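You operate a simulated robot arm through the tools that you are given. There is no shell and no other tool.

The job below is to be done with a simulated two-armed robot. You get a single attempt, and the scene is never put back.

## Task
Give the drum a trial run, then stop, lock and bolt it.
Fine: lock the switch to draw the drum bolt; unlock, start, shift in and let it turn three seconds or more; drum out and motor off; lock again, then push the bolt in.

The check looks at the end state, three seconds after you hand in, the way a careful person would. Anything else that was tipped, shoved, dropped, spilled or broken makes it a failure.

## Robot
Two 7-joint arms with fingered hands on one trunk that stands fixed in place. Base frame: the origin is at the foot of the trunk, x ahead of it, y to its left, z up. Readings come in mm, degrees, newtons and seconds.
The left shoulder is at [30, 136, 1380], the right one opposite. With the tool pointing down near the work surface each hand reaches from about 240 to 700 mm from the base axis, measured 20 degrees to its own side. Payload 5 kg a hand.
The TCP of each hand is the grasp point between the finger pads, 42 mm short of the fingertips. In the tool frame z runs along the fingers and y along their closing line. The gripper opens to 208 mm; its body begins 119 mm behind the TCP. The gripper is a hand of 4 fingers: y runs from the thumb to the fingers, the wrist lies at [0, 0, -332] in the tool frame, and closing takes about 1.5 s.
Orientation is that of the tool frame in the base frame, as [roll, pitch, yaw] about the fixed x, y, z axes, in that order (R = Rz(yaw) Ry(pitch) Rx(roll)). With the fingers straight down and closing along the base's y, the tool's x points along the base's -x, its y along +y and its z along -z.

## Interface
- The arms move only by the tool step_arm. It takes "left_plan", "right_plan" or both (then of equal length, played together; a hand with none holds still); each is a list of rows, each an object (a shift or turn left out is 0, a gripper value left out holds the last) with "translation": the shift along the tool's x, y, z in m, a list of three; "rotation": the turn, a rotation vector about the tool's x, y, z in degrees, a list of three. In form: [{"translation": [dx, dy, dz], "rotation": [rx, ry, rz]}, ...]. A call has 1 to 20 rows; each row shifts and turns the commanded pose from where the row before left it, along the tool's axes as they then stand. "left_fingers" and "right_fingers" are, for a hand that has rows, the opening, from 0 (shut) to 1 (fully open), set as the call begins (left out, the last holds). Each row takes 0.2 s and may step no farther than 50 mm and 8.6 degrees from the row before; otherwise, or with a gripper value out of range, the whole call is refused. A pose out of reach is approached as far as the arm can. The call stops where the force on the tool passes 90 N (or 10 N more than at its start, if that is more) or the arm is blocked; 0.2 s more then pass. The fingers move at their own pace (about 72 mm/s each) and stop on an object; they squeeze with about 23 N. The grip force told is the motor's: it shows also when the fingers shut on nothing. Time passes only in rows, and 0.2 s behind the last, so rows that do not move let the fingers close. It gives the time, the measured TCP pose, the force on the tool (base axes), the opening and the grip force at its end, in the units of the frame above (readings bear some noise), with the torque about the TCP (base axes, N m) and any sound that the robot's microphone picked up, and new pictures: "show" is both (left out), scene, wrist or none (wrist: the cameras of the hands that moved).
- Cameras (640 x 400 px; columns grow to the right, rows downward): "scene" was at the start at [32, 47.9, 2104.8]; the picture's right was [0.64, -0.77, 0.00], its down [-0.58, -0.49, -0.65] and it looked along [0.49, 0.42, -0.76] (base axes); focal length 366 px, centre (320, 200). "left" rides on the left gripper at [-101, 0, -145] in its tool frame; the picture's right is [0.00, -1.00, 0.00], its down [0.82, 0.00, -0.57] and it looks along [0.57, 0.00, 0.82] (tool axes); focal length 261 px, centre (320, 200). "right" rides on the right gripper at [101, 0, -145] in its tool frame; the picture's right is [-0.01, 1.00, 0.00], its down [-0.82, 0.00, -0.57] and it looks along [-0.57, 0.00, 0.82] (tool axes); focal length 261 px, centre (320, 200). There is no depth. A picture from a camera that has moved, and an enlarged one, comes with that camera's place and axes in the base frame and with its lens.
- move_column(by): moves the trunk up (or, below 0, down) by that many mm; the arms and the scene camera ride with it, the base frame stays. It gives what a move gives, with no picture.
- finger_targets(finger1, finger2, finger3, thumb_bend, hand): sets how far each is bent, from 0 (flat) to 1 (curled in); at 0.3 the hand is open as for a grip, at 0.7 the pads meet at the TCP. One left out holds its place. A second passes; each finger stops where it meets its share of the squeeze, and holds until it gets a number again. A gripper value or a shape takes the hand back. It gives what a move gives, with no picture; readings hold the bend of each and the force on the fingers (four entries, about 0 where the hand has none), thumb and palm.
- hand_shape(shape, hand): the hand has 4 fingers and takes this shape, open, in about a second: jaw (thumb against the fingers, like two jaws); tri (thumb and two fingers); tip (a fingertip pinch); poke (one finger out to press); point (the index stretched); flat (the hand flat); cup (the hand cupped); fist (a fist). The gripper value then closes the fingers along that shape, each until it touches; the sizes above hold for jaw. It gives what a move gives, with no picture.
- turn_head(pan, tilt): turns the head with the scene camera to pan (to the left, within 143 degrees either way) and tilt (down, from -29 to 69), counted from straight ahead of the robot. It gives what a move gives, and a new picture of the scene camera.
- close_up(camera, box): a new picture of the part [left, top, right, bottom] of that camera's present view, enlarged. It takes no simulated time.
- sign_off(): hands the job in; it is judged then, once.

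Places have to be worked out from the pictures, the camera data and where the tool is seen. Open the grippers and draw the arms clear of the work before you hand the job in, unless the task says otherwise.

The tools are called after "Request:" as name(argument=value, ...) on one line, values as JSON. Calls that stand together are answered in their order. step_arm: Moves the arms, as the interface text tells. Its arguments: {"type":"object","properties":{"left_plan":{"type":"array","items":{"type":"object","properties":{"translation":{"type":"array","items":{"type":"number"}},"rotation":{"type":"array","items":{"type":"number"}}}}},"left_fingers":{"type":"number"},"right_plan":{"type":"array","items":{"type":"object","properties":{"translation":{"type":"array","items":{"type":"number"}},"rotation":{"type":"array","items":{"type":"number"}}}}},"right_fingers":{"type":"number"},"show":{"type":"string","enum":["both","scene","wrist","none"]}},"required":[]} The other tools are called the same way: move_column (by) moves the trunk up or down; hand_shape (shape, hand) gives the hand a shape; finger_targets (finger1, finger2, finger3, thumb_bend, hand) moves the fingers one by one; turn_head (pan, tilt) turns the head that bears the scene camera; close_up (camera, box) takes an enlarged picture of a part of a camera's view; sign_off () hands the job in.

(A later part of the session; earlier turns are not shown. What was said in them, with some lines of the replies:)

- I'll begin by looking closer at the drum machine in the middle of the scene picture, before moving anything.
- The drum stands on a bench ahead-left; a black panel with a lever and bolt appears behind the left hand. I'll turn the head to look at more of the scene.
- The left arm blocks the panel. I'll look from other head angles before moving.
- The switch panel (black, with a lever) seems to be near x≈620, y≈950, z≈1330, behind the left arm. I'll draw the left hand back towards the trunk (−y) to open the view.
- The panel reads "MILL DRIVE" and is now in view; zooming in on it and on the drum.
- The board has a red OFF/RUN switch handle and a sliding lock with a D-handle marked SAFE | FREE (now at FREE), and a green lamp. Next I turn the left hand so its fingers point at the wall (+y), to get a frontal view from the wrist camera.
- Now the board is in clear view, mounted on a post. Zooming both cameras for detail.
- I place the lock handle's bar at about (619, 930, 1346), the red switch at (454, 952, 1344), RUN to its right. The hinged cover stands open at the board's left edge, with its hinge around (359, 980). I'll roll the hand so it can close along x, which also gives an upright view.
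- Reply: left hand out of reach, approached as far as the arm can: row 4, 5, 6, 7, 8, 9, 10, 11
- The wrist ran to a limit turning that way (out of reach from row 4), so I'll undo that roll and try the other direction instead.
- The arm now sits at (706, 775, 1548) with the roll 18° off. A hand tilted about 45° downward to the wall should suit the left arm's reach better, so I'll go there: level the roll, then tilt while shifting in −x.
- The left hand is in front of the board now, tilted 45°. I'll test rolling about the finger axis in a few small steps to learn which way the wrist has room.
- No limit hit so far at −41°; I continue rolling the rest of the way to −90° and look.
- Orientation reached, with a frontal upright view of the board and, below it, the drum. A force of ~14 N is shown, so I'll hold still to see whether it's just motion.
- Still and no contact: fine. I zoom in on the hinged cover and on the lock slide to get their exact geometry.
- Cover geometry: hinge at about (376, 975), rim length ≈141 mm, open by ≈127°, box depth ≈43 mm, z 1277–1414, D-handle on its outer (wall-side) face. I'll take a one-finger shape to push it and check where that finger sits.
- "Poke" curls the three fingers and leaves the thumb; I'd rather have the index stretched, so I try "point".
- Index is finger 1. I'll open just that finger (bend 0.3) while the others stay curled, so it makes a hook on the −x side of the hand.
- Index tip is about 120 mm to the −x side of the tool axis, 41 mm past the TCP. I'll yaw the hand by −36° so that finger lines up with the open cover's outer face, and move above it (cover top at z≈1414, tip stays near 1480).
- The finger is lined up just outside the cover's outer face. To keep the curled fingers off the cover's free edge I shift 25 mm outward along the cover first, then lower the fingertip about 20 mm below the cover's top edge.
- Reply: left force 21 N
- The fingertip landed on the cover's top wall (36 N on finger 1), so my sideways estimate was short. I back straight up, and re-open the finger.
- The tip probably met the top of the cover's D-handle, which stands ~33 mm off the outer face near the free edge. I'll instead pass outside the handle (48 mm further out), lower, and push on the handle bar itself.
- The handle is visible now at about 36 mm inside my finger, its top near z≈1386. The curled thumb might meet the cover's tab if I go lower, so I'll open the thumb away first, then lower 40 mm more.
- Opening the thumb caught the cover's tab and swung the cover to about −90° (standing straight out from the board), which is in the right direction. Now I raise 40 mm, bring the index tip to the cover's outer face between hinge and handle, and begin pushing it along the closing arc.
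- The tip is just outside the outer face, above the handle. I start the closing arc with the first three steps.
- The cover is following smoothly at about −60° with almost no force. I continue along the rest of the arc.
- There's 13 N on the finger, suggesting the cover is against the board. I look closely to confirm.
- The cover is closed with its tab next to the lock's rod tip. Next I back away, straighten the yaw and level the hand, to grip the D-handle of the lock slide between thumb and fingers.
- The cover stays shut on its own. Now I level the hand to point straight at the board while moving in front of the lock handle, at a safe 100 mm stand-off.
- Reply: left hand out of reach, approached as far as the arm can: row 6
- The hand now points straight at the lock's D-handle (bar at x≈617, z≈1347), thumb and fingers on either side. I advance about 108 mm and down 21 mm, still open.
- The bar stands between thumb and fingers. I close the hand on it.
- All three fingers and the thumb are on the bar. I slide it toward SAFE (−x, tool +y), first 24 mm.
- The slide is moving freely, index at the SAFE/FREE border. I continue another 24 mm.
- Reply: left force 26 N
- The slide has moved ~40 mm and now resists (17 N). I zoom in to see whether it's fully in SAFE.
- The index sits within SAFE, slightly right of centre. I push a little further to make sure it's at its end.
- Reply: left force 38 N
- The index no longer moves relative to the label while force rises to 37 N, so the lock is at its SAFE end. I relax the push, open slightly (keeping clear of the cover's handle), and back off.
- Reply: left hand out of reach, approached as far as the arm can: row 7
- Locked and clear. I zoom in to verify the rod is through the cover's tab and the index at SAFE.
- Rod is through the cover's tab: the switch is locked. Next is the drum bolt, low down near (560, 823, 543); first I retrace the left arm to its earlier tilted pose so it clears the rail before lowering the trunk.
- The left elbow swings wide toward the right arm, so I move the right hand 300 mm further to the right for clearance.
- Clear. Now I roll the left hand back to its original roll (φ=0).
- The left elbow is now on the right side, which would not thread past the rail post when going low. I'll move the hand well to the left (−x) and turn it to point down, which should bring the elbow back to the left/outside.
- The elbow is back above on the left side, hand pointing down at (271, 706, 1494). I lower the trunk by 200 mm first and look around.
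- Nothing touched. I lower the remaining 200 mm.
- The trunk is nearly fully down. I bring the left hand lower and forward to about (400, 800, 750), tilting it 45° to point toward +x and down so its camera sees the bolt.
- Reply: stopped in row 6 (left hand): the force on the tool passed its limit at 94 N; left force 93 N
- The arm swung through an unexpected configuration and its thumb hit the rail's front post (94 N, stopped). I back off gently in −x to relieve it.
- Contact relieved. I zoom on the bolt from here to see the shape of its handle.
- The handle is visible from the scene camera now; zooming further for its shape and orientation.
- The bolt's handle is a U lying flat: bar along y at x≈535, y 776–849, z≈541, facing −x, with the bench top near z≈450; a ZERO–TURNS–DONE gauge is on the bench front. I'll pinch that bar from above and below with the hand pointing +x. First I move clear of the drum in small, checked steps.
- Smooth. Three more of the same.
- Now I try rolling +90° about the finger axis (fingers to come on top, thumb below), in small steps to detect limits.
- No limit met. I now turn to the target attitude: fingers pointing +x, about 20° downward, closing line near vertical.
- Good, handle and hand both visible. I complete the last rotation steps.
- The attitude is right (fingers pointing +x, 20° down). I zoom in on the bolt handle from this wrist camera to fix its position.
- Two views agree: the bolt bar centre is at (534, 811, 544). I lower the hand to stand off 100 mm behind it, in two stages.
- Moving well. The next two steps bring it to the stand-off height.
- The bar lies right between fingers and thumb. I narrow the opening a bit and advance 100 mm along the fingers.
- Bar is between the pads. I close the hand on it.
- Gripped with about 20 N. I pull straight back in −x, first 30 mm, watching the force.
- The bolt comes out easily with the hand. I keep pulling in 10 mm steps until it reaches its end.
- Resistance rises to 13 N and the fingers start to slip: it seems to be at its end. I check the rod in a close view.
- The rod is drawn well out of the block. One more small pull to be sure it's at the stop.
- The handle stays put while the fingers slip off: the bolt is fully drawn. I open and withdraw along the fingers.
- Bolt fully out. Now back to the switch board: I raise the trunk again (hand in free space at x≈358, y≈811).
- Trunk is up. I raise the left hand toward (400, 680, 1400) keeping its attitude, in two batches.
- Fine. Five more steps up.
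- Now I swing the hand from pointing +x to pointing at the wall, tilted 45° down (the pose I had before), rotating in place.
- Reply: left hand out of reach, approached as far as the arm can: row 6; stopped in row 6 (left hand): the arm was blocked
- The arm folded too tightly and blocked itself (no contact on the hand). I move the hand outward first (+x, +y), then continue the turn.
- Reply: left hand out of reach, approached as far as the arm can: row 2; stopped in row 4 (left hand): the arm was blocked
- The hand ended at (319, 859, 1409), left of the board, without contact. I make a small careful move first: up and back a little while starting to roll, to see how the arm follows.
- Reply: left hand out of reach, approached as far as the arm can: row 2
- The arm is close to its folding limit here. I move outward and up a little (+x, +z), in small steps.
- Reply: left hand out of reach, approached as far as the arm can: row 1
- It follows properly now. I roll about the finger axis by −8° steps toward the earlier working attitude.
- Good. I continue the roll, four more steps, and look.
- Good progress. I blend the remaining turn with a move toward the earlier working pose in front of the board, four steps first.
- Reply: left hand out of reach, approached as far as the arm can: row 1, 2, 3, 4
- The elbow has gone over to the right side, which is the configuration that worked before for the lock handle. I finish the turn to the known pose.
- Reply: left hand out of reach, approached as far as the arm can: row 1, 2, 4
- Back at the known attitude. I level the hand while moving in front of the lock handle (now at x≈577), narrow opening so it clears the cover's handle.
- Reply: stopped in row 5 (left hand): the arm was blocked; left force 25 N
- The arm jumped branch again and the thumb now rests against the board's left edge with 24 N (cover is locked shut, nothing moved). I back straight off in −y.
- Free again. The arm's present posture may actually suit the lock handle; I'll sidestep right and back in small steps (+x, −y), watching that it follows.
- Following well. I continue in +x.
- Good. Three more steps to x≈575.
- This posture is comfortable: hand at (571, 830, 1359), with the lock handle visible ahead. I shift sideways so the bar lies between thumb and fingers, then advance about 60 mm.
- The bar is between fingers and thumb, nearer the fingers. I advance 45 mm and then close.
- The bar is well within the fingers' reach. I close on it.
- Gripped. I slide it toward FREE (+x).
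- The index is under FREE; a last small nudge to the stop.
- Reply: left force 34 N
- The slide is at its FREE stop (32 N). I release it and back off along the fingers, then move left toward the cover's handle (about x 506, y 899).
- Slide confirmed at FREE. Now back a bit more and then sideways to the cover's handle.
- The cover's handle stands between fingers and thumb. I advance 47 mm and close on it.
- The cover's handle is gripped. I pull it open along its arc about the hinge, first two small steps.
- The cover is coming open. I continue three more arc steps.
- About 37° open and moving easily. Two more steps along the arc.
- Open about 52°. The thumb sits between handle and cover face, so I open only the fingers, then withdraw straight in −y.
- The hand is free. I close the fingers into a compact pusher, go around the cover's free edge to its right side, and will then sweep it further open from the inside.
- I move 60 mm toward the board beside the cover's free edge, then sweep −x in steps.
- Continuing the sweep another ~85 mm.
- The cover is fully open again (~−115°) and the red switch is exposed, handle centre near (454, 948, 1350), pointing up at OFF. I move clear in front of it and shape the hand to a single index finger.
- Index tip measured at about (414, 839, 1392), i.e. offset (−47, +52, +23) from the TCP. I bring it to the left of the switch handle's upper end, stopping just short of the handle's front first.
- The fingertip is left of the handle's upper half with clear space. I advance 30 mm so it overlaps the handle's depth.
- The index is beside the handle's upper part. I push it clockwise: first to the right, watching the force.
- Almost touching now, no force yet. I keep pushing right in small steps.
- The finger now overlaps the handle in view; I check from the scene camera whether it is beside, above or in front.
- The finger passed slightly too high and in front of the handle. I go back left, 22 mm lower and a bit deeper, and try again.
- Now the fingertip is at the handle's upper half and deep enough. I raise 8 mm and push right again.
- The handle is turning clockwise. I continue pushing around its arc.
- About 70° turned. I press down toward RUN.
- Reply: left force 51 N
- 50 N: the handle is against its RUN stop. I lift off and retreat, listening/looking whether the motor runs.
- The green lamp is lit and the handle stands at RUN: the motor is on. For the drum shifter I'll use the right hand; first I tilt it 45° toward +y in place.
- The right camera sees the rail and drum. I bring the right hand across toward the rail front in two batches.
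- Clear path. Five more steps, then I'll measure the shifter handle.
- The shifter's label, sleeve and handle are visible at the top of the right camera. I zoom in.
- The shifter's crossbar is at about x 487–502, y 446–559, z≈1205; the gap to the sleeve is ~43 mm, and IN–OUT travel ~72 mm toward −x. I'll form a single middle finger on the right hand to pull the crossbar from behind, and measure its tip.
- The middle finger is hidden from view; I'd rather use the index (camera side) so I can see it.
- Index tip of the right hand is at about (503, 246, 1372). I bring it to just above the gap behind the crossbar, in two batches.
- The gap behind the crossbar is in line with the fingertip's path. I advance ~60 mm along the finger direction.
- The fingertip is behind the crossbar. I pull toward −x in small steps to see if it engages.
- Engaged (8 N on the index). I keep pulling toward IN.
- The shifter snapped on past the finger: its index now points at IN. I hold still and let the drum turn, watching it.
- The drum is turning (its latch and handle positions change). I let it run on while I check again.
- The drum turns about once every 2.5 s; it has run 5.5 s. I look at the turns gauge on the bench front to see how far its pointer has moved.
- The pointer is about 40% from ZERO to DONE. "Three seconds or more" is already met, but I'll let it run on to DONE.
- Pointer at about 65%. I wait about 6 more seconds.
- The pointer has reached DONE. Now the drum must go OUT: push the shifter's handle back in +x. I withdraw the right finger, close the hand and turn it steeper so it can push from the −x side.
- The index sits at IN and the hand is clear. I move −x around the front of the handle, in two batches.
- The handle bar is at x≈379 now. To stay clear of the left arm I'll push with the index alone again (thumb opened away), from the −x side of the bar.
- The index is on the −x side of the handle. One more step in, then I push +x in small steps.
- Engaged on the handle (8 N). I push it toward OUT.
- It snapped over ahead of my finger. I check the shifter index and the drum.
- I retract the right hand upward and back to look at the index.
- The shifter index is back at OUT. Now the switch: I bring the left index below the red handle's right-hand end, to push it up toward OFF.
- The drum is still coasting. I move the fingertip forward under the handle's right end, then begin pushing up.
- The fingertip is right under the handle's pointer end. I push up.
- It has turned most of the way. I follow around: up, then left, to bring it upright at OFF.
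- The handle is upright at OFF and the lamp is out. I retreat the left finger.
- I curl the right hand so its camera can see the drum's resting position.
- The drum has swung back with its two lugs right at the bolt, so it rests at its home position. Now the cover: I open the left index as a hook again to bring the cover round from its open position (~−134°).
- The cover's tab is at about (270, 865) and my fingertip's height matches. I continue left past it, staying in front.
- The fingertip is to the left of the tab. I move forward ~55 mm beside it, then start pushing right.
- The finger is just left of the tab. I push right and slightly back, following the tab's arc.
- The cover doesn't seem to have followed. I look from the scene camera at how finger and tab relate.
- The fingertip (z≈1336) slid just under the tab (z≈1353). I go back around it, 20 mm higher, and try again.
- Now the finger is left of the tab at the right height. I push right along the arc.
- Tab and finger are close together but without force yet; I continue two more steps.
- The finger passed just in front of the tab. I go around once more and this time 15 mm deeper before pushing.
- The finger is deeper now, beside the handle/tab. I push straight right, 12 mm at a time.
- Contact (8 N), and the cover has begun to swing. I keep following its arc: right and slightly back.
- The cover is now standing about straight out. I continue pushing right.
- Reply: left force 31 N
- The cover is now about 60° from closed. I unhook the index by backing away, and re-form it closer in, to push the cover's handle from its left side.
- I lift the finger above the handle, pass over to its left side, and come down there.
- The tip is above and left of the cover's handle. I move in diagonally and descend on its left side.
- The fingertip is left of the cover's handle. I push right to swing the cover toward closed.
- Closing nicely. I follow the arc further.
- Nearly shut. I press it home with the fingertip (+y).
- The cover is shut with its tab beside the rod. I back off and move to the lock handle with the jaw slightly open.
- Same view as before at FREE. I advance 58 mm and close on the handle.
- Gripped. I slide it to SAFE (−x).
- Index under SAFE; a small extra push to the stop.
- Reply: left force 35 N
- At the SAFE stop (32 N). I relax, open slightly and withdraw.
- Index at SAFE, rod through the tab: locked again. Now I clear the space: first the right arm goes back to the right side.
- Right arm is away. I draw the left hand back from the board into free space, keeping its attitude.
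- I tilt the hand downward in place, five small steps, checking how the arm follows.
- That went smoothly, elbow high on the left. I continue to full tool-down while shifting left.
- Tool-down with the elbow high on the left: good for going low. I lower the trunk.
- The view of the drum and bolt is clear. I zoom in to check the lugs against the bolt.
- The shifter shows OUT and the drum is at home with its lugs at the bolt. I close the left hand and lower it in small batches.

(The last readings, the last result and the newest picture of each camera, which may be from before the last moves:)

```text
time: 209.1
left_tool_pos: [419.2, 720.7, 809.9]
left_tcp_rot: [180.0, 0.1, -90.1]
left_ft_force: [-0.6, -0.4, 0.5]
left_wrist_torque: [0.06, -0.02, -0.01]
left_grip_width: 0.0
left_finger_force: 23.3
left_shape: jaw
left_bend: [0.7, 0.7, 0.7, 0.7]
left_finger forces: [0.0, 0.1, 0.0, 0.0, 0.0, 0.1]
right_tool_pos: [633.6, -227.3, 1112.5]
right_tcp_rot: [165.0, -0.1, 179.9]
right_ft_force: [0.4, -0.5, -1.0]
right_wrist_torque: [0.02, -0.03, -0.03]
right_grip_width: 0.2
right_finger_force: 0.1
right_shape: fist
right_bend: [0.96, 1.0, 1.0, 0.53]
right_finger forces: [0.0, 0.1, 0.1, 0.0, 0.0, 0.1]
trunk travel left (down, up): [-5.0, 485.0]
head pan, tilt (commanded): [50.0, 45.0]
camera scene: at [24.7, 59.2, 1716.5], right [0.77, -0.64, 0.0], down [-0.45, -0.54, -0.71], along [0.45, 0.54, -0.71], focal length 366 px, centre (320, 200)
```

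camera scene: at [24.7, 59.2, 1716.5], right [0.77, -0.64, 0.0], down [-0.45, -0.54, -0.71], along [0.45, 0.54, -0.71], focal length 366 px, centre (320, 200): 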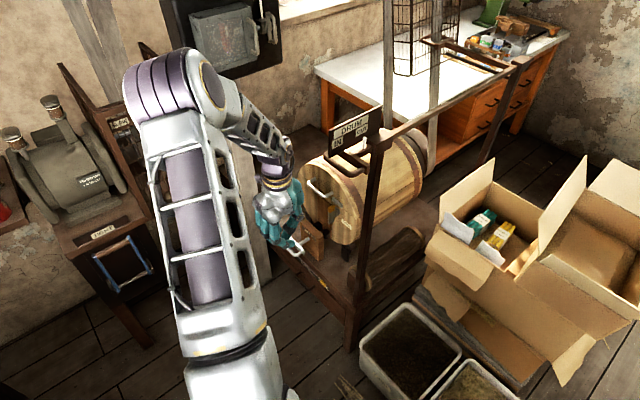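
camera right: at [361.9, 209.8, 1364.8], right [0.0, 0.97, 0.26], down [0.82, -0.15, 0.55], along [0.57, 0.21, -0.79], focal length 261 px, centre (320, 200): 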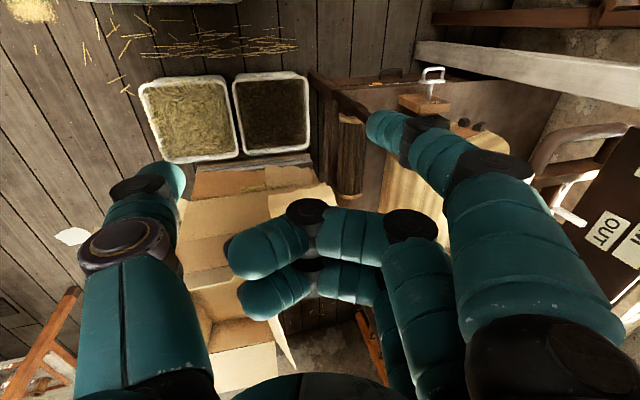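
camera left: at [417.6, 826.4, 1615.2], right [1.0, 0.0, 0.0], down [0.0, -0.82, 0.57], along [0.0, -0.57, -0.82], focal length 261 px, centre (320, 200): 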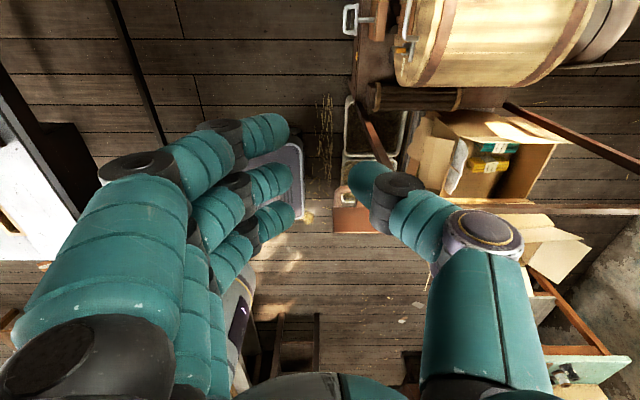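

Smooth. Next I move +y over the bolt's line and go down to its handle height, staying on its −x side.

Request:
step_arm(left_plan=[{"translation": [-0.045, 0, 0]}, {"translation": [-0.045, 0, 0]}, {"translation": [0, 0, 0.045]}, {"translation": [0, 0, 0.045]}, {"translation": [0, 0, 0]}], show="none")

Request:
step_arm(left_plan=[{"translation": [0, 0, 0.045]}, {"translation": [0, 0, 0.045]}, {"translation": [0, 0, 0.045]}, {"translation": [0, 0, 0]}], show="both")

Request:
close_up(camera="scene", box=[230, 180, 370, 300])

```text
time: 210.3
left_tool_pos: [420.0, 812.7, 721.4]
left_tcp_rot: [179.9, 0.2, -90.1]
left_ft_force: [-0.3, 0.0, 0.8]
left_wrist_torque: [0.01, -0.01, -0.02]
left_grip_width: 0.0
left_finger_force: 22.8
left_shape: jaw
left_bend: [0.7, 0.7, 0.7, 0.7]
left_finger forces: [0.0, 0.0, 0.1, 0.0, 0.0, 0.0]
right_tool_pos: [633.2, -226.8, 1112.3]
right_tcp_rot: [165.0, 0.0, 179.9]
right_ft_force: [-0.2, -0.6, 0.1]
right_wrist_torque: [0.01, 0.0, -0.02]
right_grip_width: 0.0
right_finger_force: 0.1
right_shape: fist
right_bend: [0.96, 1.0, 1.0, 0.53]
right_finger forces: [0.1, 0.1, 0.0, 0.0, 0.1, 0.0]
trunk travel left (down, up): [-5.0, 485.0]
head pan, tilt (commanded): [50.0, 45.0]
```

```text
time: 211.3
left_tool_pos: [418.8, 809.8, 587.1]
left_tcp_rot: [179.8, 0.2, -90.2]
left_ft_force: [0.4, 0.3, 0.1]
left_wrist_torque: [0.03, -0.03, 0.0]
left_grip_width: 0.0
left_finger_force: 23.4
left_shape: jaw
left_bend: [0.7, 0.7, 0.7, 0.7]
left_finger forces: [0.0, 0.0, 0.1, 0.0, 0.0, 0.1]
right_tool_pos: [633.6, -226.2, 1112.2]
right_tcp_rot: [165.0, 0.0, 179.9]
right_ft_force: [-0.5, -1.2, 0.5]
right_wrist_torque: [0.0, -0.02, 0.02]
right_grip_width: 0.0
right_finger_force: 0.0
right_shape: fist
right_bend: [0.96, 1.0, 1.0, 0.53]
right_finger forces: [0.0, 0.1, 0.0, 0.0, 0.1, 0.1]
trunk travel left (down, up): [-5.0, 485.0]
head pan, tilt (commanded): [50.0, 45.0]
camera scene: at [24.8, 59.5, 1716.5], right [0.77, -0.64, 0.0], down [-0.45, -0.54, -0.71], along [0.45, 0.54, -0.71], focal length 366 px, centre (320, 200)
camera left: at [419.9, 911.1, 733.2], right [1.0, 0.0, 0.0], down [0.0, -0.82, 0.57], along [0.0, -0.57, -0.82], focal length 261 px, centre (320, 200)
```

scene: 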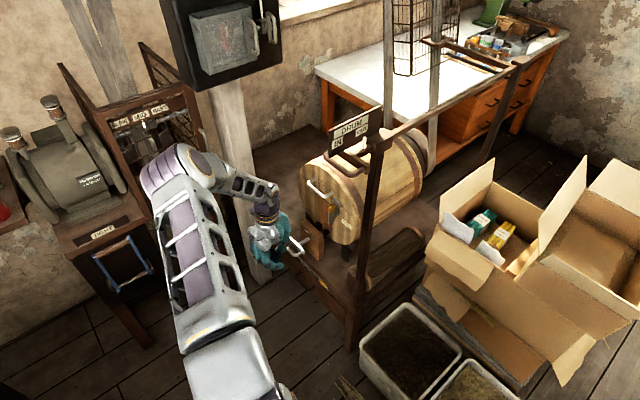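
left: 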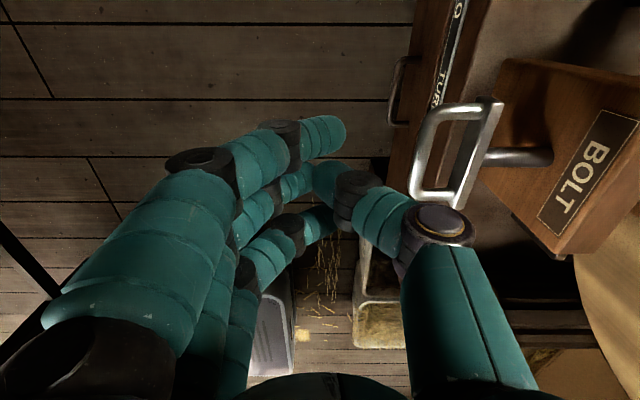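

```text
3.33 times, centred on (300, 240) of scene
camera zoom: at [24.8, 59.5, 1716.5], right [0.77, -0.64, 0.0], down [-0.45, -0.54, -0.71], along [0.45, 0.54, -0.71], focal length 1220 px, centre (387, 67)
```

zoom: 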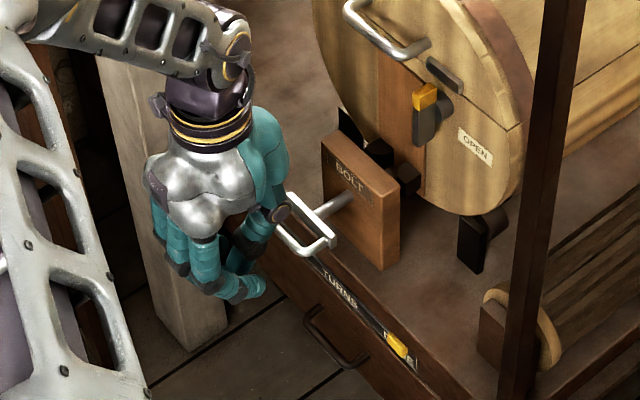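

The thumb side faces the handle bar (x≈503). I lower 18 mm more and move +x up to contact.

Request:
step_arm(left_plan=[{"translation": [0, 0, 0.018]}, {"translation": [0, -0.02, 0]}, {"translation": [0, -0.02, 0]}, {"translation": [0, 0, 0]}], show="wrist")

```text
time: 212.3
left_tool_pos: [460.3, 809.8, 568.0]
left_tcp_rot: [179.9, 0.1, -90.1]
left_ft_force: [-0.7, -0.1, 0.3]
left_wrist_torque: [0.0, 0.05, 0.0]
left_grip_width: 0.0
left_finger_force: 23.3
left_shape: jaw
left_bend: [0.7, 0.7, 0.7, 0.7]
left_finger forces: [0.0, 0.1, 0.0, 0.1, 0.0, 0.1]
right_tool_pos: [633.7, -225.5, 1113.1]
right_tcp_rot: [164.9, 0.0, 179.9]
right_ft_force: [-0.2, 0.0, 1.9]
right_wrist_torque: [-0.07, 0.0, -0.02]
right_grip_width: 0.0
right_finger_force: 0.0
right_shape: fist
right_bend: [0.96, 1.0, 1.0, 0.53]
right_finger forces: [0.0, 0.1, 0.0, 0.0, 0.0, 0.1]
trunk travel left (down, up): [-5.0, 485.0]
head pan, tilt (commanded): [50.0, 45.0]
camera left: at [460.0, 911.9, 713.3], right [1.0, 0.0, 0.0], down [0.0, -0.82, 0.57], along [0.0, -0.57, -0.82], focal length 261 px, centre (320, 200)
```

left: 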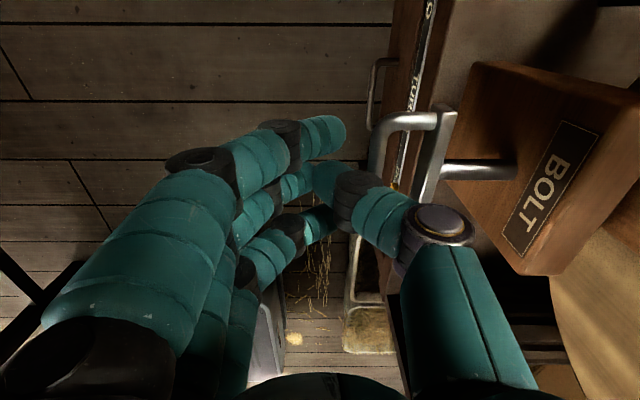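

I continue in +x, 8 mm steps, watching for contact.

Request:
step_arm(left_plan=[{"translation": [0, -0.008, 0]}, {"translation": [0, -0.008, 0]}, {"translation": [0, -0.008, 0]}, {"translation": [0, 0, 0]}], show="wrist")

Request:
close_up(camera="scene", box=[230, 180, 370, 300])

```text
time: 213.3
left_tool_pos: [484.5, 811.9, 568.1]
left_tcp_rot: [180.0, 0.1, -90.1]
left_ft_force: [-0.8, 0.5, -0.5]
left_wrist_torque: [0.01, -0.02, -0.03]
left_grip_width: 0.1
left_finger_force: 22.8
left_shape: jaw
left_bend: [0.7, 0.7, 0.7, 0.7]
left_finger forces: [0.0, 0.0, 0.1, 0.0, 0.0, 0.1]
right_tool_pos: [633.2, -225.4, 1112.1]
right_tcp_rot: [165.0, 0.1, 179.9]
right_ft_force: [0.3, 0.2, -0.4]
right_wrist_torque: [-0.06, 0.02, -0.01]
right_grip_width: 0.3
right_finger_force: 0.1
right_shape: fist
right_bend: [0.96, 1.0, 1.0, 0.53]
right_finger forces: [0.1, 0.0, 0.0, 0.0, 0.0, 0.0]
trunk travel left (down, up): [-5.0, 485.0]
head pan, tilt (commanded): [50.0, 45.0]
camera left: at [484.5, 913.1, 713.0], right [1.0, 0.0, 0.0], down [0.0, -0.82, 0.57], along [0.0, -0.57, -0.82], focal length 261 px, centre (320, 200)
```

left: 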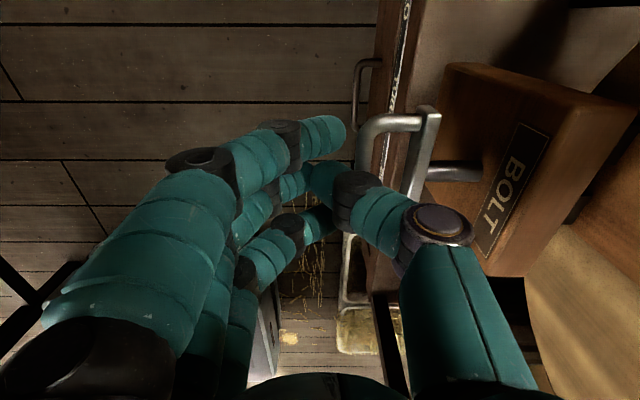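

```text
3.33 times, centred on (300, 240) of scene
camera zoom: at [25.1, 60.4, 1716.3], right [0.77, -0.64, 0.0], down [-0.45, -0.54, -0.71], along [0.45, 0.54, -0.71], focal length 1220 px, centre (387, 67)
```

zoom: 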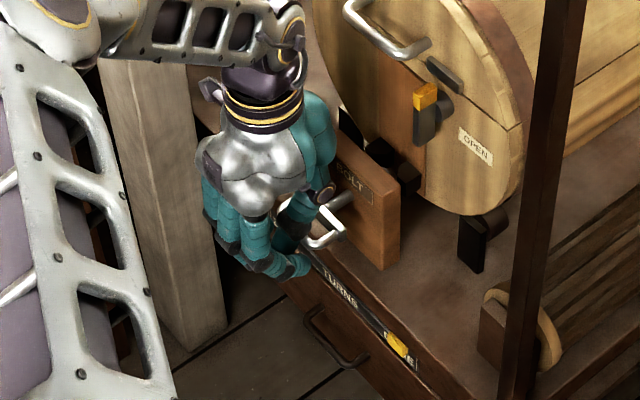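

The bolt is moving in with hardly any force. I keep pushing.

Request:
step_arm(left_plan=[{"translation": [0, -0.008, 0]}, {"translation": [0, -0.008, 0]}, {"translation": [0, 0, 0]}], show="wrist")

Request:
close_up(camera="scene", box=[230, 180, 370, 300])

```text
time: 214.1
left_tool_pos: [500.7, 813.5, 567.4]
left_tcp_rot: [179.9, 0.2, -90.1]
left_ft_force: [-0.8, -0.2, 1.1]
left_wrist_torque: [0.01, 0.01, 0.03]
left_grip_width: 0.1
left_finger_force: 23.0
left_shape: jaw
left_bend: [0.7, 0.7, 0.7, 0.7]
left_finger forces: [0.0, 0.0, 0.0, 0.1, 0.1, 0.1]
right_tool_pos: [634.3, -224.4, 1112.5]
right_tcp_rot: [165.0, 0.0, 179.9]
right_ft_force: [0.4, -0.7, -0.5]
right_wrist_torque: [-0.05, 0.02, 0.0]
right_grip_width: 0.0
right_finger_force: 0.1
right_shape: fist
right_bend: [0.96, 1.0, 1.0, 0.53]
right_finger forces: [0.0, 0.1, 0.0, 0.0, 0.0, 0.1]
trunk travel left (down, up): [-5.0, 485.0]
head pan, tilt (commanded): [50.0, 45.0]
camera left: at [500.4, 914.0, 713.3], right [1.0, 0.0, 0.0], down [0.0, -0.82, 0.57], along [0.0, -0.57, -0.82], focal length 261 px, centre (320, 200)
```

left: 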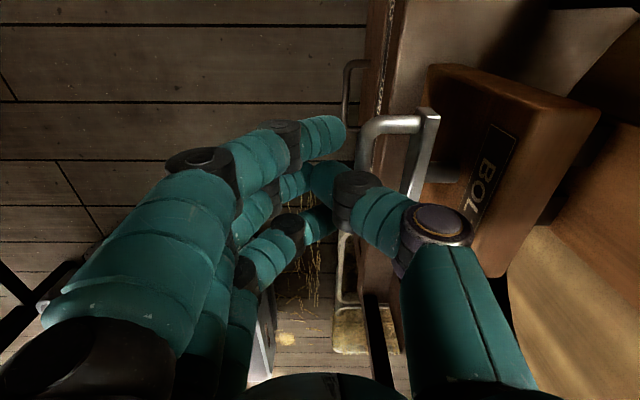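

```text
3.33 times, centred on (300, 240) of scene
camera zoom: at [25.1, 60.3, 1716.3], right [0.77, -0.64, 0.0], down [-0.45, -0.54, -0.71], along [0.45, 0.54, -0.71], focal length 1220 px, centre (387, 67)
```

zoom: 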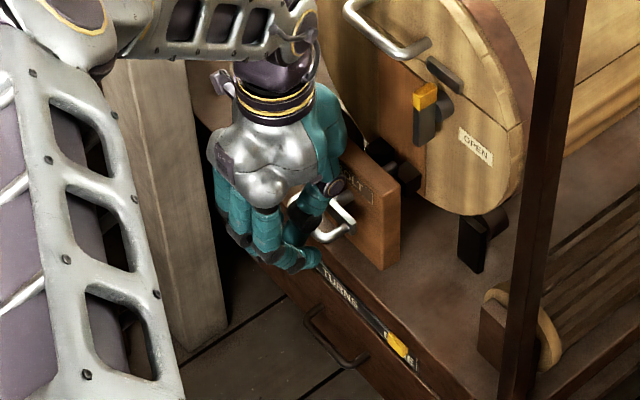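

About 15–20 mm remain. I continue to the stop.

Request:
step_arm(left_plan=[{"translation": [0, -0.008, 0]}, {"translation": [0, -0.008, 0]}, {"translation": [0, 0, 0]}], show="wrist")

Request:
step_arm(left_plan=[{"translation": [0, -0.006, 0]}, {"translation": [0, -0.006, 0]}, {"translation": [0, 0, 0]}], show="wrist")

Request:
close_up(camera="scene", box=[230, 180, 370, 300])

```text
time: 214.9
left_tool_pos: [513.6, 811.9, 567.5]
left_tcp_rot: [179.8, 0.1, -90.1]
left_ft_force: [-14.0, -2.0, 4.1]
left_wrist_torque: [0.0, 0.24, -0.01]
left_grip_width: 0.0
left_finger_force: 23.0
left_shape: jaw
left_bend: [0.7, 0.69, 0.7, 0.7]
left_finger forces: [0.0, 0.0, 0.0, 0.1, 0.1, 0.0]
right_tool_pos: [633.6, -226.2, 1113.4]
right_tcp_rot: [165.1, 0.0, -180.0]
right_ft_force: [-0.5, 0.2, -0.1]
right_wrist_torque: [-0.03, -0.02, 0.0]
right_grip_width: 0.0
right_finger_force: 0.0
right_shape: fist
right_bend: [0.96, 1.0, 1.0, 0.53]
right_finger forces: [0.0, 0.0, 0.0, 0.0, 0.0, 0.0]
trunk travel left (down, up): [-5.0, 485.0]
head pan, tilt (commanded): [50.0, 45.0]
camera left: at [514.2, 914.2, 713.3], right [1.0, 0.0, 0.0], down [0.01, -0.82, 0.57], along [0.0, -0.57, -0.82], focal length 261 px, centre (320, 200)
```

left: 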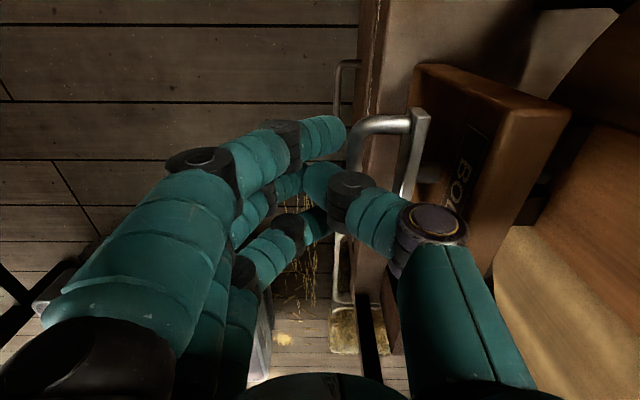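

```text
time: 215.7
left_tool_pos: [525.2, 813.7, 567.9]
left_tcp_rot: [179.8, 0.3, -90.0]
left_ft_force: [-29.7, 1.0, 14.6]
left_wrist_torque: [0.22, 0.63, 0.32]
left_grip_width: 0.0
left_finger_force: 23.1
left_shape: jaw
left_bend: [0.7, 0.68, 0.7, 0.71]
left_finger forces: [10.0, 0.0, 1.2, 0.0, 34.3, 0.0]
right_tool_pos: [632.7, -226.3, 1113.8]
right_tcp_rot: [164.9, 0.1, -180.0]
right_ft_force: [0.6, 0.0, 0.6]
right_wrist_torque: [-0.04, -0.01, 0.06]
right_grip_width: 0.0
right_finger_force: 0.1
right_shape: fist
right_bend: [0.96, 1.0, 1.0, 0.53]
right_finger forces: [0.0, 0.0, 0.0, 0.0, 0.0, 0.1]
trunk travel left (down, up): [-5.0, 485.0]
head pan, tilt (commanded): [50.0, 45.0]
camera left: at [525.8, 914.3, 714.9], right [1.0, 0.0, 0.0], down [0.01, -0.82, 0.57], along [0.0, -0.57, -0.82], focal length 261 px, centre (320, 200)
```

left: 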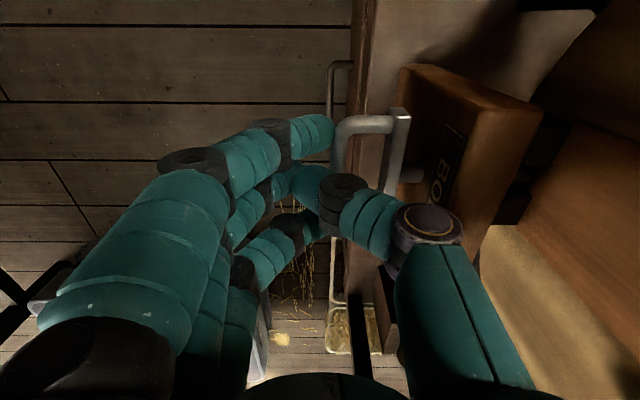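

```text
3.33 times, centred on (300, 240) of scene
camera zoom: at [22.8, 59.2, 1716.5], right [0.77, -0.64, 0.0], down [-0.45, -0.54, -0.71], along [0.46, 0.54, -0.71], focal length 1220 px, centre (387, 67)
```

zoom: 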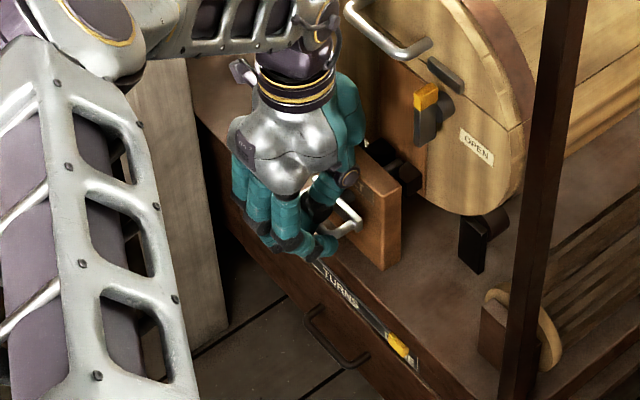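

30 N now, and the bar is back at x≈539, its original place: the bolt is in. I back off in −x and raise the hand.

Request:
step_arm(left_plan=[{"translation": [0, 0.02, 0]}, {"translation": [0, 0.04, 0]}, {"translation": [0, 0.04, 0]}, {"translation": [0, 0, 0]}], show="both")

Request:
close_up(camera="scene", box=[260, 180, 380, 290])

Request:
close_up(camera="left", box=[340, 40, 640, 280])

```text
time: 216.7
left_tool_pos: [425.7, 810.3, 568.3]
left_tcp_rot: [179.9, 0.0, -90.2]
left_ft_force: [-0.8, 0.2, -0.8]
left_wrist_torque: [-0.13, -0.14, 0.0]
left_grip_width: 0.1
left_finger_force: 22.3
left_shape: jaw
left_bend: [0.7, 0.69, 0.7, 0.72]
left_finger forces: [0.0, 0.0, 0.0, 0.0, 0.0, 0.1]
right_tool_pos: [634.4, -224.6, 1113.0]
right_tcp_rot: [165.0, 0.0, 180.0]
right_ft_force: [-0.1, 1.0, 0.4]
right_wrist_torque: [-0.18, 0.02, -0.03]
right_grip_width: 0.0
right_finger_force: 0.1
right_shape: fist
right_bend: [0.96, 1.0, 1.0, 0.53]
right_finger forces: [0.0, 0.0, 0.1, 0.0, 0.0, 0.1]
trunk travel left (down, up): [-5.0, 485.0]
head pan, tilt (commanded): [50.0, 45.0]
camera scene: at [25.6, 60.5, 1716.3], right [0.77, -0.64, 0.0], down [-0.46, -0.54, -0.71], along [0.45, 0.54, -0.71], focal length 366 px, centre (320, 200)
camera left: at [426.2, 912.1, 714.3], right [1.0, 0.0, 0.0], down [0.0, -0.82, 0.57], along [0.0, -0.57, -0.82], focal length 261 px, centre (320, 200)
```

scene: 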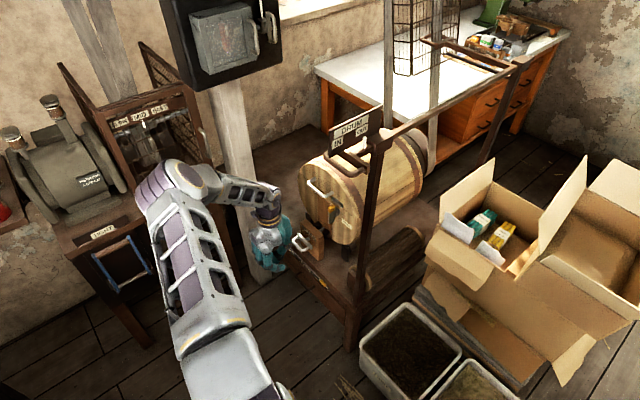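
left: 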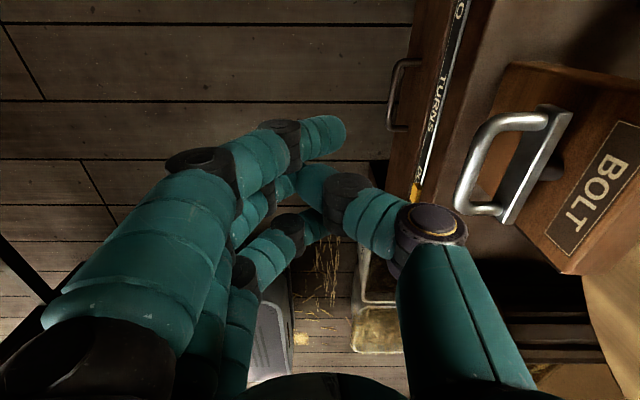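

```text
3.64 times, centred on (320, 235) of scene
camera zoom: at [25.6, 60.5, 1716.3], right [0.77, -0.64, 0.0], down [-0.46, -0.54, -0.71], along [0.45, 0.54, -0.71], focal length 1330 px, centre (320, 73)
```

zoom: 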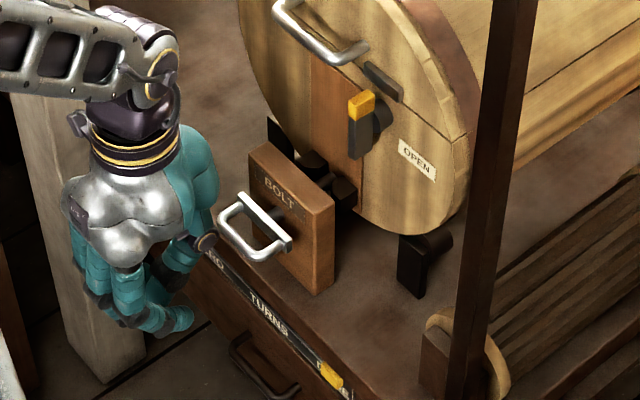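

```text
1.67 times, centred on (490, 160) of left
camera zoom: at [426.2, 912.1, 714.3], right [1.0, 0.0, 0.0], down [0.0, -0.82, 0.57], along [0.0, -0.57, -0.82], focal length 434 px, centre (37, 267)
```

zoom: 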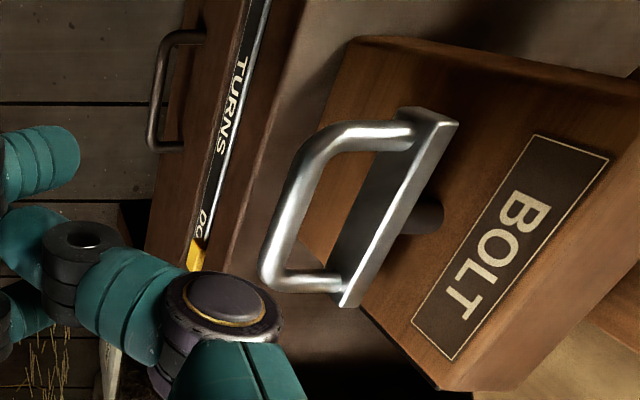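

The bolt is fully in (bar at x≈534, as at the start), drum at home. Now I raise the left hand clear in batches.

Request:
step_arm(left_plan=[{"translation": [0, 0, -0.045]}, {"translation": [0, 0, -0.045]}, {"translation": [0, 0, -0.045]}, {"translation": [0, 0, -0.045]}, {"translation": [0, 0, -0.045]}, {"translation": [0.045, 0, 0]}, {"translation": [0.045, 0, 0]}, {"translation": [0, 0, 0]}], show="none")

Request:
step_arm(left_plan=[{"translation": [0, 0, -0.045]}, {"translation": [0, 0, -0.045]}, {"translation": [0, 0, -0.045]}, {"translation": [0, 0, -0.045]}, {"translation": [0, 0, -0.045]}, {"translation": [0, 0, -0.045]}, {"translation": [0, 0, 0]}], show="scene")

```text
time: 218.5
left_tool_pos: [429.1, 720.0, 793.3]
left_tcp_rot: [179.8, 0.0, -90.1]
left_ft_force: [-0.3, -0.5, 0.1]
left_wrist_torque: [-0.05, -0.01, 0.0]
left_grip_width: 0.0
left_finger_force: 23.2
left_shape: jaw
left_bend: [0.7, 0.69, 0.7, 0.72]
left_finger forces: [0.1, 0.0, 0.0, 0.0, 0.0, 0.1]
right_tool_pos: [634.2, -225.3, 1111.8]
right_tcp_rot: [165.1, 0.0, -179.9]
right_ft_force: [0.7, 0.4, 0.3]
right_wrist_torque: [-0.12, -0.01, 0.0]
right_grip_width: 0.1
right_finger_force: 0.0
right_shape: fist
right_bend: [0.96, 1.0, 1.0, 0.53]
right_finger forces: [0.1, 0.0, 0.1, 0.1, 0.1, 0.1]
trunk travel left (down, up): [-5.0, 485.0]
head pan, tilt (commanded): [50.0, 45.0]
```

```text
time: 220.1
left_tool_pos: [429.1, 721.6, 1062.7]
left_tcp_rot: [179.9, -0.1, -90.0]
left_ft_force: [0.4, 0.8, -0.4]
left_wrist_torque: [-0.07, -0.03, 0.0]
left_grip_width: 0.0
left_finger_force: 23.1
left_shape: jaw
left_bend: [0.7, 0.69, 0.7, 0.72]
left_finger forces: [0.0, 0.0, 0.1, 0.0, 0.1, 0.1]
right_tool_pos: [634.5, -223.8, 1112.4]
right_tcp_rot: [165.0, 0.0, 180.0]
right_ft_force: [0.0, 0.1, -0.6]
right_wrist_torque: [-0.15, 0.01, -0.02]
right_grip_width: 0.0
right_finger_force: 0.0
right_shape: fist
right_bend: [0.96, 1.0, 1.0, 0.53]
right_finger forces: [0.0, 0.1, 0.0, 0.0, 0.1, 0.1]
trunk travel left (down, up): [-5.0, 485.0]
head pan, tilt (commanded): [50.0, 45.0]
camera scene: at [25.4, 61.3, 1716.2], right [0.77, -0.64, 0.0], down [-0.45, -0.54, -0.71], along [0.45, 0.54, -0.71], focal length 366 px, centre (320, 200)
```

scene: 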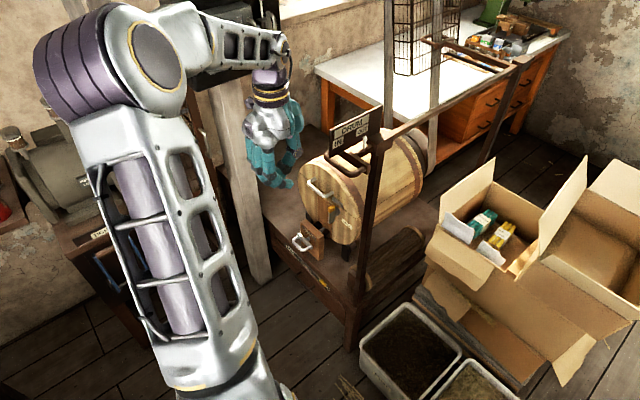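

Now I raise the trunk again so both hands are well above the work.

Request:
move_column(by=390)

Request:
step_arm(left_plan=[{"translation": [0.03, 0, 0]}, {"translation": [0.04, 0, 0]}, {"translation": [0.04, 0, 0]}, {"translation": [0.04, 0, 0]}, {"translation": [0, 0, 0]}], show="scene")

```text
time: 223.9
left_tool_pos: [430.0, 722.5, 1452.6]
left_tcp_rot: [179.8, -0.1, -90.1]
left_ft_force: [-0.6, -0.2, -0.3]
left_wrist_torque: [-0.01, 0.0, 0.0]
left_grip_width: 0.1
left_finger_force: 22.8
left_shape: jaw
left_bend: [0.7, 0.69, 0.7, 0.72]
left_finger forces: [0.1, 0.1, 0.1, 0.0, 0.0, 0.0]
right_tool_pos: [634.0, -225.7, 1502.0]
right_tcp_rot: [165.0, 0.0, 179.9]
right_ft_force: [0.8, 0.2, 0.2]
right_wrist_torque: [0.08, 0.0, 0.02]
right_grip_width: 0.0
right_finger_force: 0.1
right_shape: fist
right_bend: [0.96, 1.0, 1.0, 0.53]
right_finger forces: [0.0, 0.0, 0.1, 0.1, 0.0, 0.1]
trunk travel left (down, up): [-395.0, 95.0]
head pan, tilt (commanded): [50.0, 45.0]
```

```text
time: 225.1
left_tool_pos: [429.2, 570.9, 1451.5]
left_tcp_rot: [179.9, 0.1, -90.0]
left_ft_force: [0.5, 0.7, -0.6]
left_wrist_torque: [-0.11, 0.02, -0.05]
left_grip_width: 0.0
left_finger_force: 22.8
left_shape: jaw
left_bend: [0.7, 0.69, 0.7, 0.72]
left_finger forces: [0.0, 0.0, 0.0, 0.1, 0.0, 0.1]
right_tool_pos: [634.7, -224.5, 1503.3]
right_tcp_rot: [165.0, 0.0, 180.0]
right_ft_force: [0.1, 0.3, 0.0]
right_wrist_torque: [-0.05, 0.05, 0.04]
right_grip_width: 0.1
right_finger_force: 0.0
right_shape: fist
right_bend: [0.96, 1.0, 1.0, 0.53]
right_finger forces: [0.0, 0.0, 0.0, 0.1, 0.0, 0.1]
trunk travel left (down, up): [-395.0, 95.0]
head pan, tilt (commanded): [50.0, 45.0]
camera scene: at [25.5, 62.1, 2106.3], right [0.77, -0.64, 0.0], down [-0.45, -0.54, -0.71], along [0.45, 0.54, -0.71], focal length 366 px, centre (320, 200)
```

scene: 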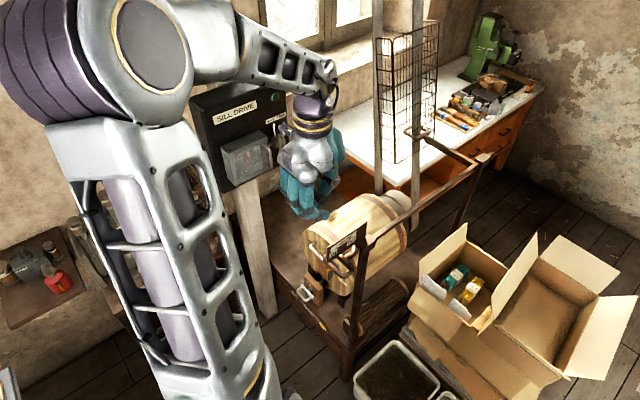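

The hands are in free space. I open both hands, then take final close looks at board, shifter and bolt.

Request:
hand_shape(hand="left", shape="jaw")

Request:
hand_shape(hand="right", shape="jaw")

Request:
turn_head(pan=50, tilt=45)

Request:
close_up(camera="scene", box=[180, 70, 310, 200])

Request:
close_up(camera="scene", box=[270, 200, 430, 340])

Request:
close_up(camera="right", box=[0, 0, 640, 400])

```text
time: 226.0
left_tool_pos: [428.9, 568.6, 1452.1]
left_tcp_rot: [179.9, 0.1, -90.0]
left_ft_force: [0.3, -1.0, 0.6]
left_wrist_torque: [0.02, 0.01, 0.0]
left_grip_width: 207.7
left_finger_force: 0.0
left_shape: jaw
left_bend: [0.3, 0.3, 0.3, 0.3]
left_finger forces: [0.0, 0.1, 0.0, 0.0, 0.0, 0.0]
right_tool_pos: [632.7, -224.9, 1502.1]
right_tcp_rot: [165.0, 0.0, 179.9]
right_ft_force: [0.0, -0.5, 0.2]
right_wrist_torque: [0.09, -0.01, 0.02]
right_grip_width: 0.1
right_finger_force: 0.1
right_shape: fist
right_bend: [0.96, 1.0, 1.0, 0.53]
right_finger forces: [0.1, 0.1, 0.0, 0.1, 0.0, 0.1]
trunk travel left (down, up): [-395.0, 95.0]
head pan, tilt (commanded): [50.0, 45.0]
```

```text
time: 226.9
left_tool_pos: [429.1, 570.0, 1452.5]
left_tcp_rot: [179.9, 0.1, -90.1]
left_ft_force: [0.0, -0.1, 0.4]
left_wrist_torque: [0.0, -0.04, -0.02]
left_grip_width: 207.6
left_finger_force: 0.1
left_shape: jaw
left_bend: [0.3, 0.3, 0.3, 0.3]
left_finger forces: [0.0, 0.0, 0.0, 0.0, 0.0, 0.1]
right_tool_pos: [633.2, -225.7, 1502.7]
right_tcp_rot: [165.0, 0.0, 179.9]
right_ft_force: [-0.6, 0.7, 0.1]
right_wrist_torque: [0.01, 0.0, 0.0]
right_grip_width: 207.8
right_finger_force: 0.1
right_shape: jaw
right_bend: [0.3, 0.3, 0.3, 0.3]
right_finger forces: [0.0, 0.0, 0.1, 0.1, 0.0, 0.0]
trunk travel left (down, up): [-395.0, 95.0]
head pan, tilt (commanded): [50.0, 45.0]
```

```text
time: 227.5
left_tool_pos: [427.7, 569.9, 1452.3]
left_tcp_rot: [179.9, 0.2, -90.1]
left_ft_force: [-1.0, -0.2, -0.5]
left_wrist_torque: [0.0, 0.01, -0.01]
left_grip_width: 207.6
left_finger_force: 0.1
left_shape: jaw
left_bend: [0.3, 0.3, 0.3, 0.3]
left_finger forces: [0.0, 0.0, 0.1, 0.0, 0.0, 0.0]
right_tool_pos: [634.5, -224.6, 1501.8]
right_tcp_rot: [165.0, -0.1, 179.9]
right_ft_force: [0.7, 0.3, 0.4]
right_wrist_torque: [0.02, 0.0, 0.03]
right_grip_width: 207.8
right_finger_force: 0.1
right_shape: jaw
right_bend: [0.3, 0.3, 0.3, 0.3]
right_finger forces: [0.1, 0.1, 0.1, 0.0, 0.0, 0.0]
trunk travel left (down, up): [-395.0, 95.0]
head pan, tilt (commanded): [50.0, 45.0]
camera scene: at [25.2, 60.0, 2106.4], right [0.77, -0.64, 0.0], down [-0.45, -0.54, -0.71], along [0.45, 0.54, -0.71], focal length 366 px, centre (320, 200)
```

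scene: 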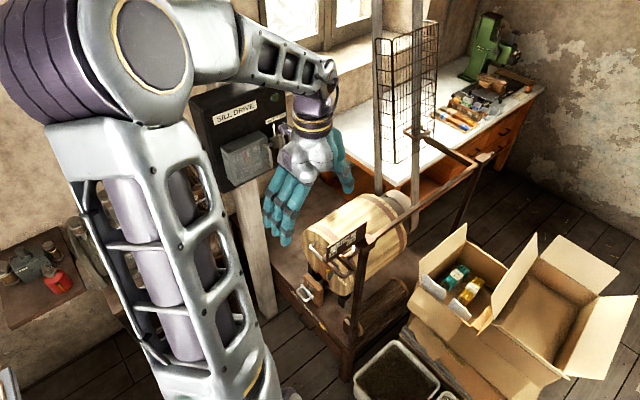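

```text
3.08 times, centred on (245, 135) of scene
camera zoom: at [25.2, 60.0, 2106.4], right [0.77, -0.64, 0.0], down [-0.45, -0.54, -0.71], along [0.45, 0.54, -0.71], focal length 1126 px, centre (551, 400)
```

zoom: 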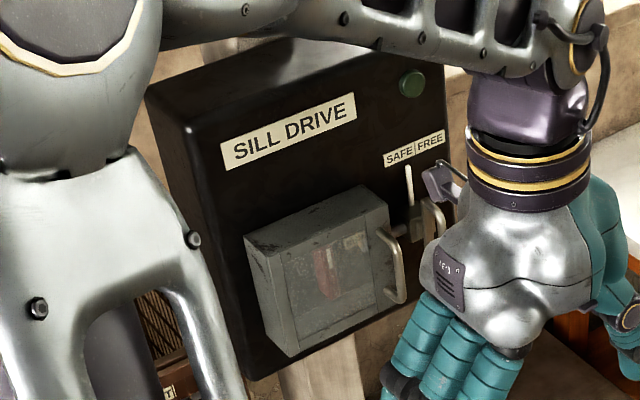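

```text
2.86 times, centred on (350, 270) of scene
camera zoom: at [25.2, 60.0, 2106.4], right [0.77, -0.64, 0.0], down [-0.45, -0.54, -0.71], along [0.45, 0.54, -0.71], focal length 1045 px, centre (234, 0)
```

zoom: 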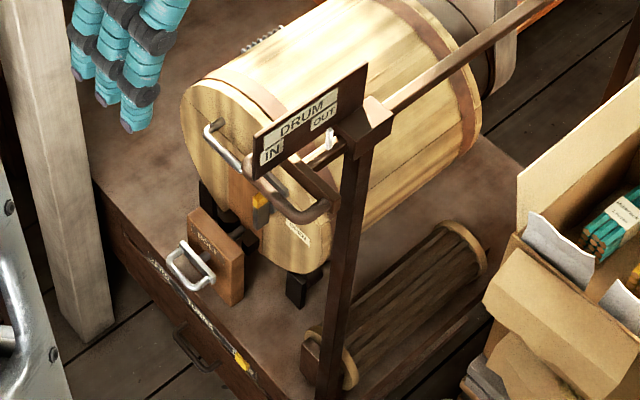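

```text
1.00 times, centred on (320, 200) of right (not enlarged: the box is as wide or as high as the picture)
camera zoom: at [532.5, -262.1, 1643.1], right [0.01, 0.97, 0.26], down [0.82, -0.15, 0.55], along [0.57, 0.21, -0.79], focal length 261 px, centre (320, 200)
```

zoom: 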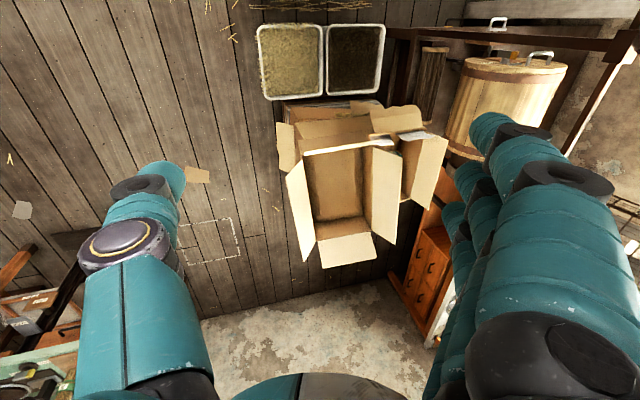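

Everything reads as required: switch OFF under the closed cover, lock at SAFE, lamp dark, shifter at OUT, bolt in. I draw the left arm a bit further back before handing in.

Request:
step_arm(left_plan=[{"translation": [0.04, 0, 0]}, {"translation": [0.04, 0, 0]}, {"translation": [0.04, 0, 0]}, {"translation": [0, 0, 0]}], show="scene")

Request:
close_up(camera="scene", box=[200, 70, 300, 200])

```text
time: 228.5
left_tool_pos: [429.7, 449.8, 1452.1]
left_tcp_rot: [179.9, 0.0, -90.1]
left_ft_force: [-0.3, 0.0, 0.0]
left_wrist_torque: [-0.03, -0.02, 0.01]
left_grip_width: 207.8
left_finger_force: 0.0
left_shape: jaw
left_bend: [0.3, 0.3, 0.3, 0.3]
left_finger forces: [0.0, 0.0, 0.1, 0.0, 0.0, 0.1]
right_tool_pos: [633.8, -224.4, 1502.5]
right_tcp_rot: [165.1, 0.0, 179.8]
right_ft_force: [0.7, -1.1, 0.0]
right_wrist_torque: [-0.05, -0.04, -0.01]
right_grip_width: 207.9
right_finger_force: 0.1
right_shape: jaw
right_bend: [0.3, 0.3, 0.3, 0.3]
right_finger forces: [0.0, 0.0, 0.0, 0.0, 0.0, 0.1]
trunk travel left (down, up): [-395.0, 95.0]
head pan, tilt (commanded): [50.0, 45.0]
camera scene: at [25.1, 60.8, 2106.3], right [0.77, -0.64, 0.0], down [-0.45, -0.54, -0.71], along [0.45, 0.54, -0.71], focal length 366 px, centre (320, 200)
```

scene: 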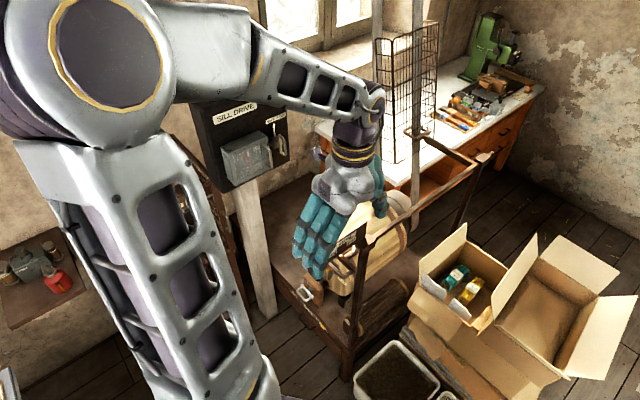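

```text
3.08 times, centred on (250, 135) of scene
camera zoom: at [25.1, 60.8, 2106.3], right [0.77, -0.64, 0.0], down [-0.45, -0.54, -0.71], along [0.45, 0.54, -0.71], focal length 1126 px, centre (535, 400)
```

zoom: 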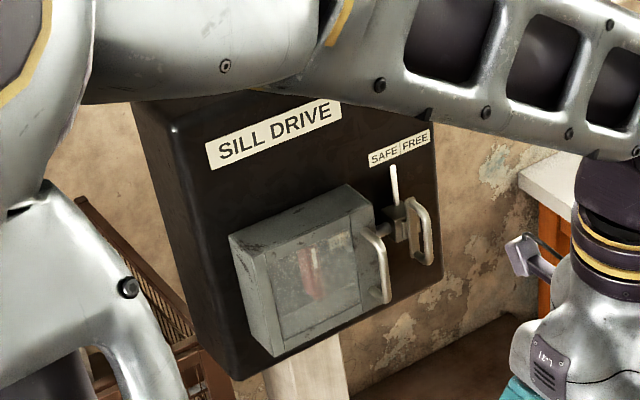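

The final views confirm the switch is off under the closed cover, the lock is at SAFE, the drum is out and the bolt is in. Both hands are open and clear, so I hand the job in.

Request:
sign_off()

```text
The job is handed in.
```

The drum had its trial run and is now stopped, locked and bolted. I've handed the job in; no verdict has come back yet.

| Step | How it was left |
|---|---|
| Motor switch | Off, lamp dark |
| Switch lock | Cover shut over the switch, slide at SAFE |
| Drum | Out, resting at its home position |
| Drum bolt | Pushed fully in |
| Trial run | About 20 seconds; the turns gauge reached DONE |

The left thumb bumped the post at the front of the shifter rail once, with about 94 N, while the arm was coming down to the bolt. It also pressed the left edge of the switch board once, with about 24 N. Nothing looked moved, tipped or damaged in the pictures afterwards. Both hands are open and drawn back from the work.
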